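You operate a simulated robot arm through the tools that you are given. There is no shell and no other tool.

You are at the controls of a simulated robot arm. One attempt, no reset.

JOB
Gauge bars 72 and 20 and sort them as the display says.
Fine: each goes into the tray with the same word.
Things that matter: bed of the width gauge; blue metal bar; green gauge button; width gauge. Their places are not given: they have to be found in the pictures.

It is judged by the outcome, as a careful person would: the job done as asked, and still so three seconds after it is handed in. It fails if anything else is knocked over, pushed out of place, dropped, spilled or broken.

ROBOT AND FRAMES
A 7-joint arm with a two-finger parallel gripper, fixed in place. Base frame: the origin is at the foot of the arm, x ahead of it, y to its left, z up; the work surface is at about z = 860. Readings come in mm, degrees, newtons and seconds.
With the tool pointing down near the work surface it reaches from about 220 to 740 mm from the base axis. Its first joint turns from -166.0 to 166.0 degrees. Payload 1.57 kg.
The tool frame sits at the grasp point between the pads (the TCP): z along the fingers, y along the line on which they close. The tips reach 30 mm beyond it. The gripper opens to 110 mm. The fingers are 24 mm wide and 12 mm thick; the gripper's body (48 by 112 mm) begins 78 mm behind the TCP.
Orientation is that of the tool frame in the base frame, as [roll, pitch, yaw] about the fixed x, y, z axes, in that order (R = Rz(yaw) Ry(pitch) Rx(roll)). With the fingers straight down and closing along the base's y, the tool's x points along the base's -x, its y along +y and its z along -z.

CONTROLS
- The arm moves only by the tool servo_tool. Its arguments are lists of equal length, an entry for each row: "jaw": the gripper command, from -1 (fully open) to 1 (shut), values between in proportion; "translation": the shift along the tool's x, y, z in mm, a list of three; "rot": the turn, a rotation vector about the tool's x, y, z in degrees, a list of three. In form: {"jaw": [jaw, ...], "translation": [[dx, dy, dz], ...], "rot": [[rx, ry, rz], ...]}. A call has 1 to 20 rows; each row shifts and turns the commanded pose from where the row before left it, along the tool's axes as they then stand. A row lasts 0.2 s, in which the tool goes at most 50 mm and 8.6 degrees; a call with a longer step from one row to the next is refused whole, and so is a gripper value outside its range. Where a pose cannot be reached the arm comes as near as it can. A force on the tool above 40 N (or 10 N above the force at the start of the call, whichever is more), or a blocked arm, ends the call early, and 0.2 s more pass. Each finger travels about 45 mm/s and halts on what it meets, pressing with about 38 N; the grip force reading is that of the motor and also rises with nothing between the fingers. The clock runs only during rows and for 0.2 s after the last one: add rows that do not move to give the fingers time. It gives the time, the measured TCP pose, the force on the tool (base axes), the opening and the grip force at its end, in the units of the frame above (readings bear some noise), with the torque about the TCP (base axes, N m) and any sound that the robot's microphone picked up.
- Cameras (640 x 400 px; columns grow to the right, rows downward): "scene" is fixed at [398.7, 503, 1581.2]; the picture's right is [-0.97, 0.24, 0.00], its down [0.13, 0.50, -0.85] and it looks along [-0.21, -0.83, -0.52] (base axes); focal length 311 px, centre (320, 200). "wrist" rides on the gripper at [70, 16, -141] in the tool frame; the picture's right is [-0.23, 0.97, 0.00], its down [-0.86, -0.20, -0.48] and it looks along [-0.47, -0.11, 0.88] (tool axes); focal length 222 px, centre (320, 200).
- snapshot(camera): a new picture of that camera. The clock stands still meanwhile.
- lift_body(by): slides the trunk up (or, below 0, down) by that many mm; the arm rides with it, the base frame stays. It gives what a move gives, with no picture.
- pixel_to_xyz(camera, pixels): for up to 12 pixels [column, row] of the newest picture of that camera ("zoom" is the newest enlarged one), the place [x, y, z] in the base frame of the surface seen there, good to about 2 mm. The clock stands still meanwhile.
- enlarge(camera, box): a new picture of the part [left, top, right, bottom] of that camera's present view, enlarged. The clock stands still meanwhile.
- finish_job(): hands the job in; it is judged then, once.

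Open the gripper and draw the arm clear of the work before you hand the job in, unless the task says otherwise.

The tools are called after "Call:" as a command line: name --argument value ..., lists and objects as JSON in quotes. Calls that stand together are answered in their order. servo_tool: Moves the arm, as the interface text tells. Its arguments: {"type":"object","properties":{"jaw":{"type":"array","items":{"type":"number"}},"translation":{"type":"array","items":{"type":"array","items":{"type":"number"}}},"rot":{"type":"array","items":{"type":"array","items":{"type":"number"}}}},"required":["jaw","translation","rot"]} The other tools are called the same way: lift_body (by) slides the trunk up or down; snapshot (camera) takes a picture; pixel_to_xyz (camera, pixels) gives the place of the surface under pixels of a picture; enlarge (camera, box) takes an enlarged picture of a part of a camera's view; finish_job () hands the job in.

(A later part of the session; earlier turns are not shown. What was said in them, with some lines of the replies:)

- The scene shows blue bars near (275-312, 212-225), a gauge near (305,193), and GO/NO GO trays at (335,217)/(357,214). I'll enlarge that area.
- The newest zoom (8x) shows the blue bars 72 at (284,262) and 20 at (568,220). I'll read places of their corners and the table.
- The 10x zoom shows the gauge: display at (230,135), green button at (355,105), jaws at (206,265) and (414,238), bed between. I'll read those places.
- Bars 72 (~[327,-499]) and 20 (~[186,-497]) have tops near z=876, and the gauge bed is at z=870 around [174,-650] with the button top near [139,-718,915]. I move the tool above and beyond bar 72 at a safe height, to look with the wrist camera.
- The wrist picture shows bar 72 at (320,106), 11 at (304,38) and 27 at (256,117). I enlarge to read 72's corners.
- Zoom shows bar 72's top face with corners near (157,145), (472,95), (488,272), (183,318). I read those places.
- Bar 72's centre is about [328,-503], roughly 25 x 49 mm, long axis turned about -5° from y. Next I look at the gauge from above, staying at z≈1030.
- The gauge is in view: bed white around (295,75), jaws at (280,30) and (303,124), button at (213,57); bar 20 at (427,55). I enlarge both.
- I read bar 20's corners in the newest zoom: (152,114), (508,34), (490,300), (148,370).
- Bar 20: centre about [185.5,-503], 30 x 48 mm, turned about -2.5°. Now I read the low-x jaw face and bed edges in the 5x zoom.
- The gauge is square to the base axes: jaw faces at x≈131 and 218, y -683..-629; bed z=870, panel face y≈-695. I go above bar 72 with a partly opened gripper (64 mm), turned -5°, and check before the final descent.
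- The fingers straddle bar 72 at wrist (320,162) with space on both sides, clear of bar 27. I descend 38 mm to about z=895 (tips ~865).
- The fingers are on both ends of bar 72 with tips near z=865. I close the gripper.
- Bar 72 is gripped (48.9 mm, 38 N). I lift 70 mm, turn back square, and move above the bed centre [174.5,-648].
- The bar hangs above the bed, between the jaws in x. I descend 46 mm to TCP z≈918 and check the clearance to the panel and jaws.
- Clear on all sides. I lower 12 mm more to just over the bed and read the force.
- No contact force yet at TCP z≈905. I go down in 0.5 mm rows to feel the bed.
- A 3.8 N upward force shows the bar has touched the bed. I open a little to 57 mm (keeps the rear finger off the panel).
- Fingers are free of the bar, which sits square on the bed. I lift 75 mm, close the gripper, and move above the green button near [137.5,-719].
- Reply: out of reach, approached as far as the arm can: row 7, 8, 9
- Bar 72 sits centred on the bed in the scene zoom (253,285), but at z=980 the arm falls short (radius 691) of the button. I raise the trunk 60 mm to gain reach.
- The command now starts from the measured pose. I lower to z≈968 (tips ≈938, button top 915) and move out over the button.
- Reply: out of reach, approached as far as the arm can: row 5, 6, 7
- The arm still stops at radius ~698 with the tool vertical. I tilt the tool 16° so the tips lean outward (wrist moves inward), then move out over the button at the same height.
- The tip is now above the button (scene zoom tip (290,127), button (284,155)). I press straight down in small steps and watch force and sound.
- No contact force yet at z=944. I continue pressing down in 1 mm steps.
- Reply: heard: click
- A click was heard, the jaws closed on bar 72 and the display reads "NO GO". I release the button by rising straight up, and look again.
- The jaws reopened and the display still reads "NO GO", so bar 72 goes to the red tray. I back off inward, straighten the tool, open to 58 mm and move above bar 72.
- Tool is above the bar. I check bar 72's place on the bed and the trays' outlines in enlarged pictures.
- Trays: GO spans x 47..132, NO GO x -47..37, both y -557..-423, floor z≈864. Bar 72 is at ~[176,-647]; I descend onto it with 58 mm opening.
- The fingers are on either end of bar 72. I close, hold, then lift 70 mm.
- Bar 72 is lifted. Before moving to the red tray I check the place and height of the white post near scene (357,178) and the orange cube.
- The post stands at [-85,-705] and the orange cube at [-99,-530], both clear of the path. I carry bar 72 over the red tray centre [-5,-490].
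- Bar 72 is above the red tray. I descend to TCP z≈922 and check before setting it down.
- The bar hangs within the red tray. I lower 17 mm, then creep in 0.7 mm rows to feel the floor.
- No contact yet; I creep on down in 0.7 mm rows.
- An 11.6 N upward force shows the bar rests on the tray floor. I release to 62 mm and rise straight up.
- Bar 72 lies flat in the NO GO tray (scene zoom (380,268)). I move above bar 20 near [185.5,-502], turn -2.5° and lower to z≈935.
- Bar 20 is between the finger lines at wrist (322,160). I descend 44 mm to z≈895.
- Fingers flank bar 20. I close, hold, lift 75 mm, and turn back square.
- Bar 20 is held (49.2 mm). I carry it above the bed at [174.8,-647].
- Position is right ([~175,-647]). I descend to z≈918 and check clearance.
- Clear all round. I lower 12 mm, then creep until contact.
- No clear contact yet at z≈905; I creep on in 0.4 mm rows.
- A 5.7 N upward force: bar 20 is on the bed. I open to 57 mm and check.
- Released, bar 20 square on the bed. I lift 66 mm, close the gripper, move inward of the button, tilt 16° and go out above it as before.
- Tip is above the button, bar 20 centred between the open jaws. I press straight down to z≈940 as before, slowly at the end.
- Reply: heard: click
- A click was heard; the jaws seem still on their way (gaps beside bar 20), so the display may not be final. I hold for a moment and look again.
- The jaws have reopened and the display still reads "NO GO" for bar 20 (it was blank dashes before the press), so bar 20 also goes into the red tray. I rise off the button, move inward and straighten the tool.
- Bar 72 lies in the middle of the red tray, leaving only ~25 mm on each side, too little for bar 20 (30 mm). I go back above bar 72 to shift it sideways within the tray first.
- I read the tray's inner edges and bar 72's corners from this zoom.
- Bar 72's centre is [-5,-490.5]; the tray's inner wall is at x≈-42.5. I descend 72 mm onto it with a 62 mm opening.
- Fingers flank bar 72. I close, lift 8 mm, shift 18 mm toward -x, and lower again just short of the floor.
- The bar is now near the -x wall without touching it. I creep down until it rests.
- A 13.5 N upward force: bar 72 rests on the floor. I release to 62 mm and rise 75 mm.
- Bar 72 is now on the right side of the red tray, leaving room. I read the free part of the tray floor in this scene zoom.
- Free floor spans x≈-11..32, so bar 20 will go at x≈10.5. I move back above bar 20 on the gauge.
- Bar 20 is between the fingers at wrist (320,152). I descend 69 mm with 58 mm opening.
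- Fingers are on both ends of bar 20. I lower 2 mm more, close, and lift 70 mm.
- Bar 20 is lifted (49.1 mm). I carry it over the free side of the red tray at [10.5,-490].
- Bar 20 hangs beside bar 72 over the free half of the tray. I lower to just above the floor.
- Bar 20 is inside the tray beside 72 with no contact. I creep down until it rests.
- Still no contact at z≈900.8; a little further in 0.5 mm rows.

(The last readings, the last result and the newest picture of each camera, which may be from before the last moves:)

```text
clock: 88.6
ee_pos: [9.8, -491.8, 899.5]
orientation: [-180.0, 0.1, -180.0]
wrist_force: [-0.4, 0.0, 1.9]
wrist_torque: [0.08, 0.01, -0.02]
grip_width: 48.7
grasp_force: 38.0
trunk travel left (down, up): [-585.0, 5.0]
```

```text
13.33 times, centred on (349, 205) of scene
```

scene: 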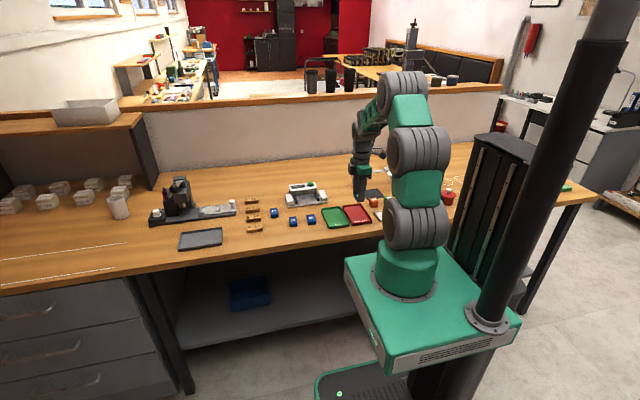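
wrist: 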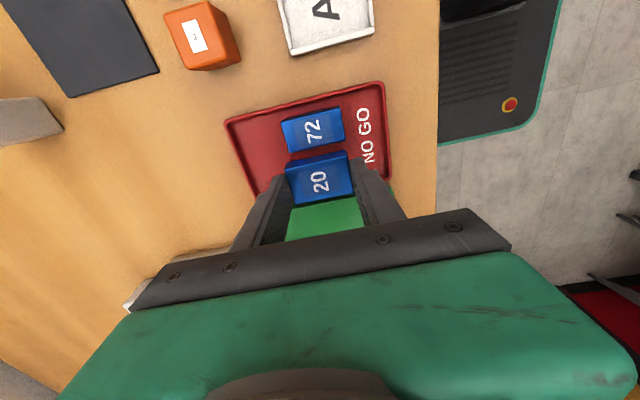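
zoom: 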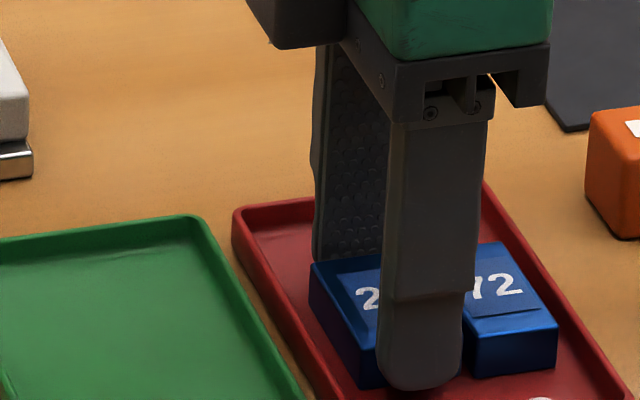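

Force is rising (1.9 N, torque 0.08), so bar 20 has just touched the floor. I release to 62 mm and rise.

Call:
servo_tool --jaw '[0.05, -0.127, -0.127, -0.127, -0.127, -0.127, -0.127, -0.127, -0.127]' --translation '[[0, 0, 0], [0, 0, 0], [0, 0, -6], [0, 0, -14], [0, 0, -18], [0, 0, -18], [0, 0, -20], [0, 0, -20], [0, 0, 0]]' --rot '[[0, 0, 0], [0, 0, 0], [0, 0, 0], [0, 0, 0], [0, 0, 0], [0, 0, 0], [0, 0, 0], [0, 0, 0], [0, 0, 0]]'

Call:
snapshot --camera "wrist"

Call:
enlarge --camera "scene" --box '[310, 180, 390, 230]'

```text
clock: 90.6
ee_pos: [9.6, -492.0, 995.0]
orientation: [-180.0, 0.0, -180.0]
wrist_force: [0.9, 0.0, 0.0]
wrist_torque: [0.01, 0.0, 0.03]
grip_width: 62.1
grasp_force: 0.0
trunk travel left (down, up): [-585.0, 5.0]
```

```text
taken
```

wrist: 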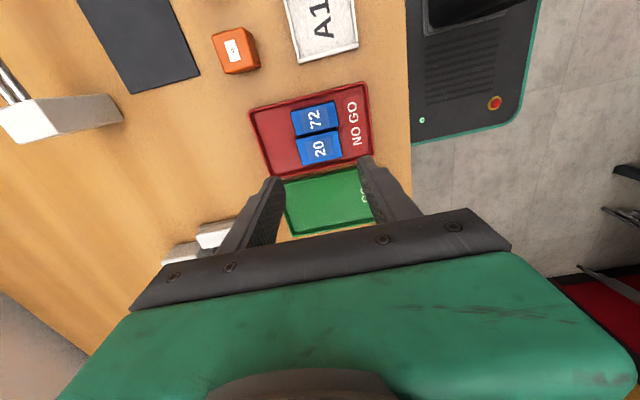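

```text
8.00 times, centred on (350, 205) of scene
```

zoom: 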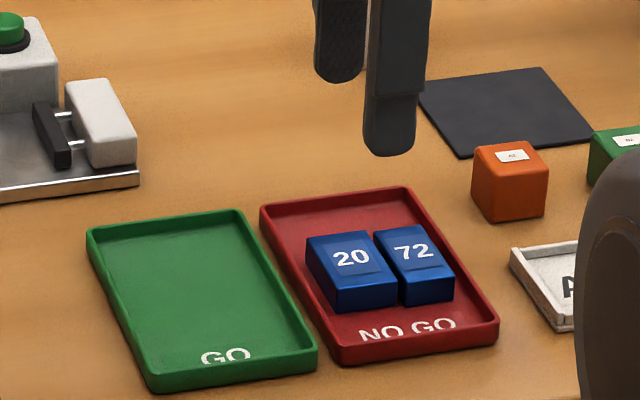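

Both bars lie flat in the NO GO tray. I open the gripper fully and rise to about z=1125, clear of the work, then check the whole scene.

Call:
servo_tool --jaw '[-0.127, -1, -1, -1, -1, -1, -1, -1]' --translation '[[0, 0, -20], [0, 0, -25], [5, 0, -25], [10, 0, -25], [15, 0, -25], [15, 0, -10], [15, 0, 0], [0, 0, 0]]' --rot '[[0, 0, 0], [0, 0, 0], [0, 0, 0], [0, 0, 0], [0, 0, 0], [0, 0, 0], [0, 0, 0], [0, 0, 0]]'

Call:
snapshot --camera "scene"

Call:
enlarge --camera "scene" --box '[230, 170, 390, 270]'

```text
clock: 92.4
ee_pos: [-51.3, -492.4, 1124.9]
orientation: [-180.0, 0.0, 180.0]
wrist_force: [0.0, -0.9, 0.7]
wrist_torque: [0.0, 0.07, -0.01]
grip_width: 109.9
grasp_force: 0.0
trunk travel left (down, up): [-585.0, 5.0]
```

```text
taken
```

scene: 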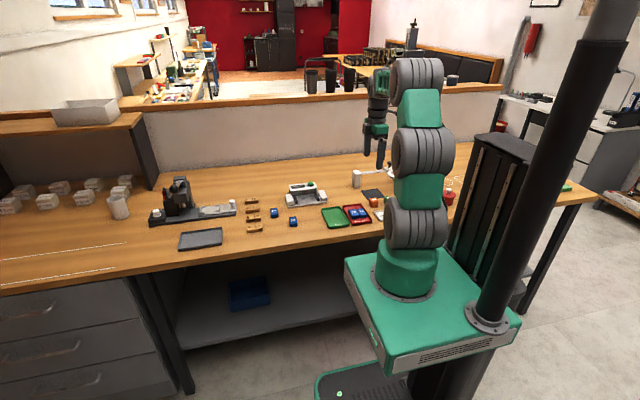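

```text
4.00 times, centred on (310, 220) of scene
```

zoom: 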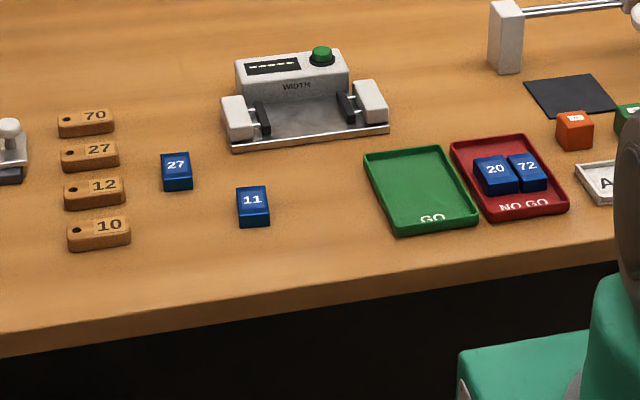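

Bars 20 and 72 lie in the NO GO tray at zoom (495,170) and (527,166). The gauge, the trays, and bars 11 and 27 are where they were, and the open gripper is well above the work. I hand the job in.

Call:
finish_job

```text
The job is handed in.
```

I gauged bars 72 and 20. The display read "NO GO" for each, so both now lie flat in the red NO GO tray.

- **Bar 72:** I placed it in the tray first, then moved it about 18 mm to one side so bar 20 would fit next to it.
- **Reaching the button:** The arm could not reach the green button with the tool vertical. I raised the trunk 60 mm and tilted the tool 16° to press it. The trunk is still 60 mm up.
- **Everything else:** In the last picture the gauge, both trays and bars 11 and 27 were where they started. The gripper was open and well above the table.
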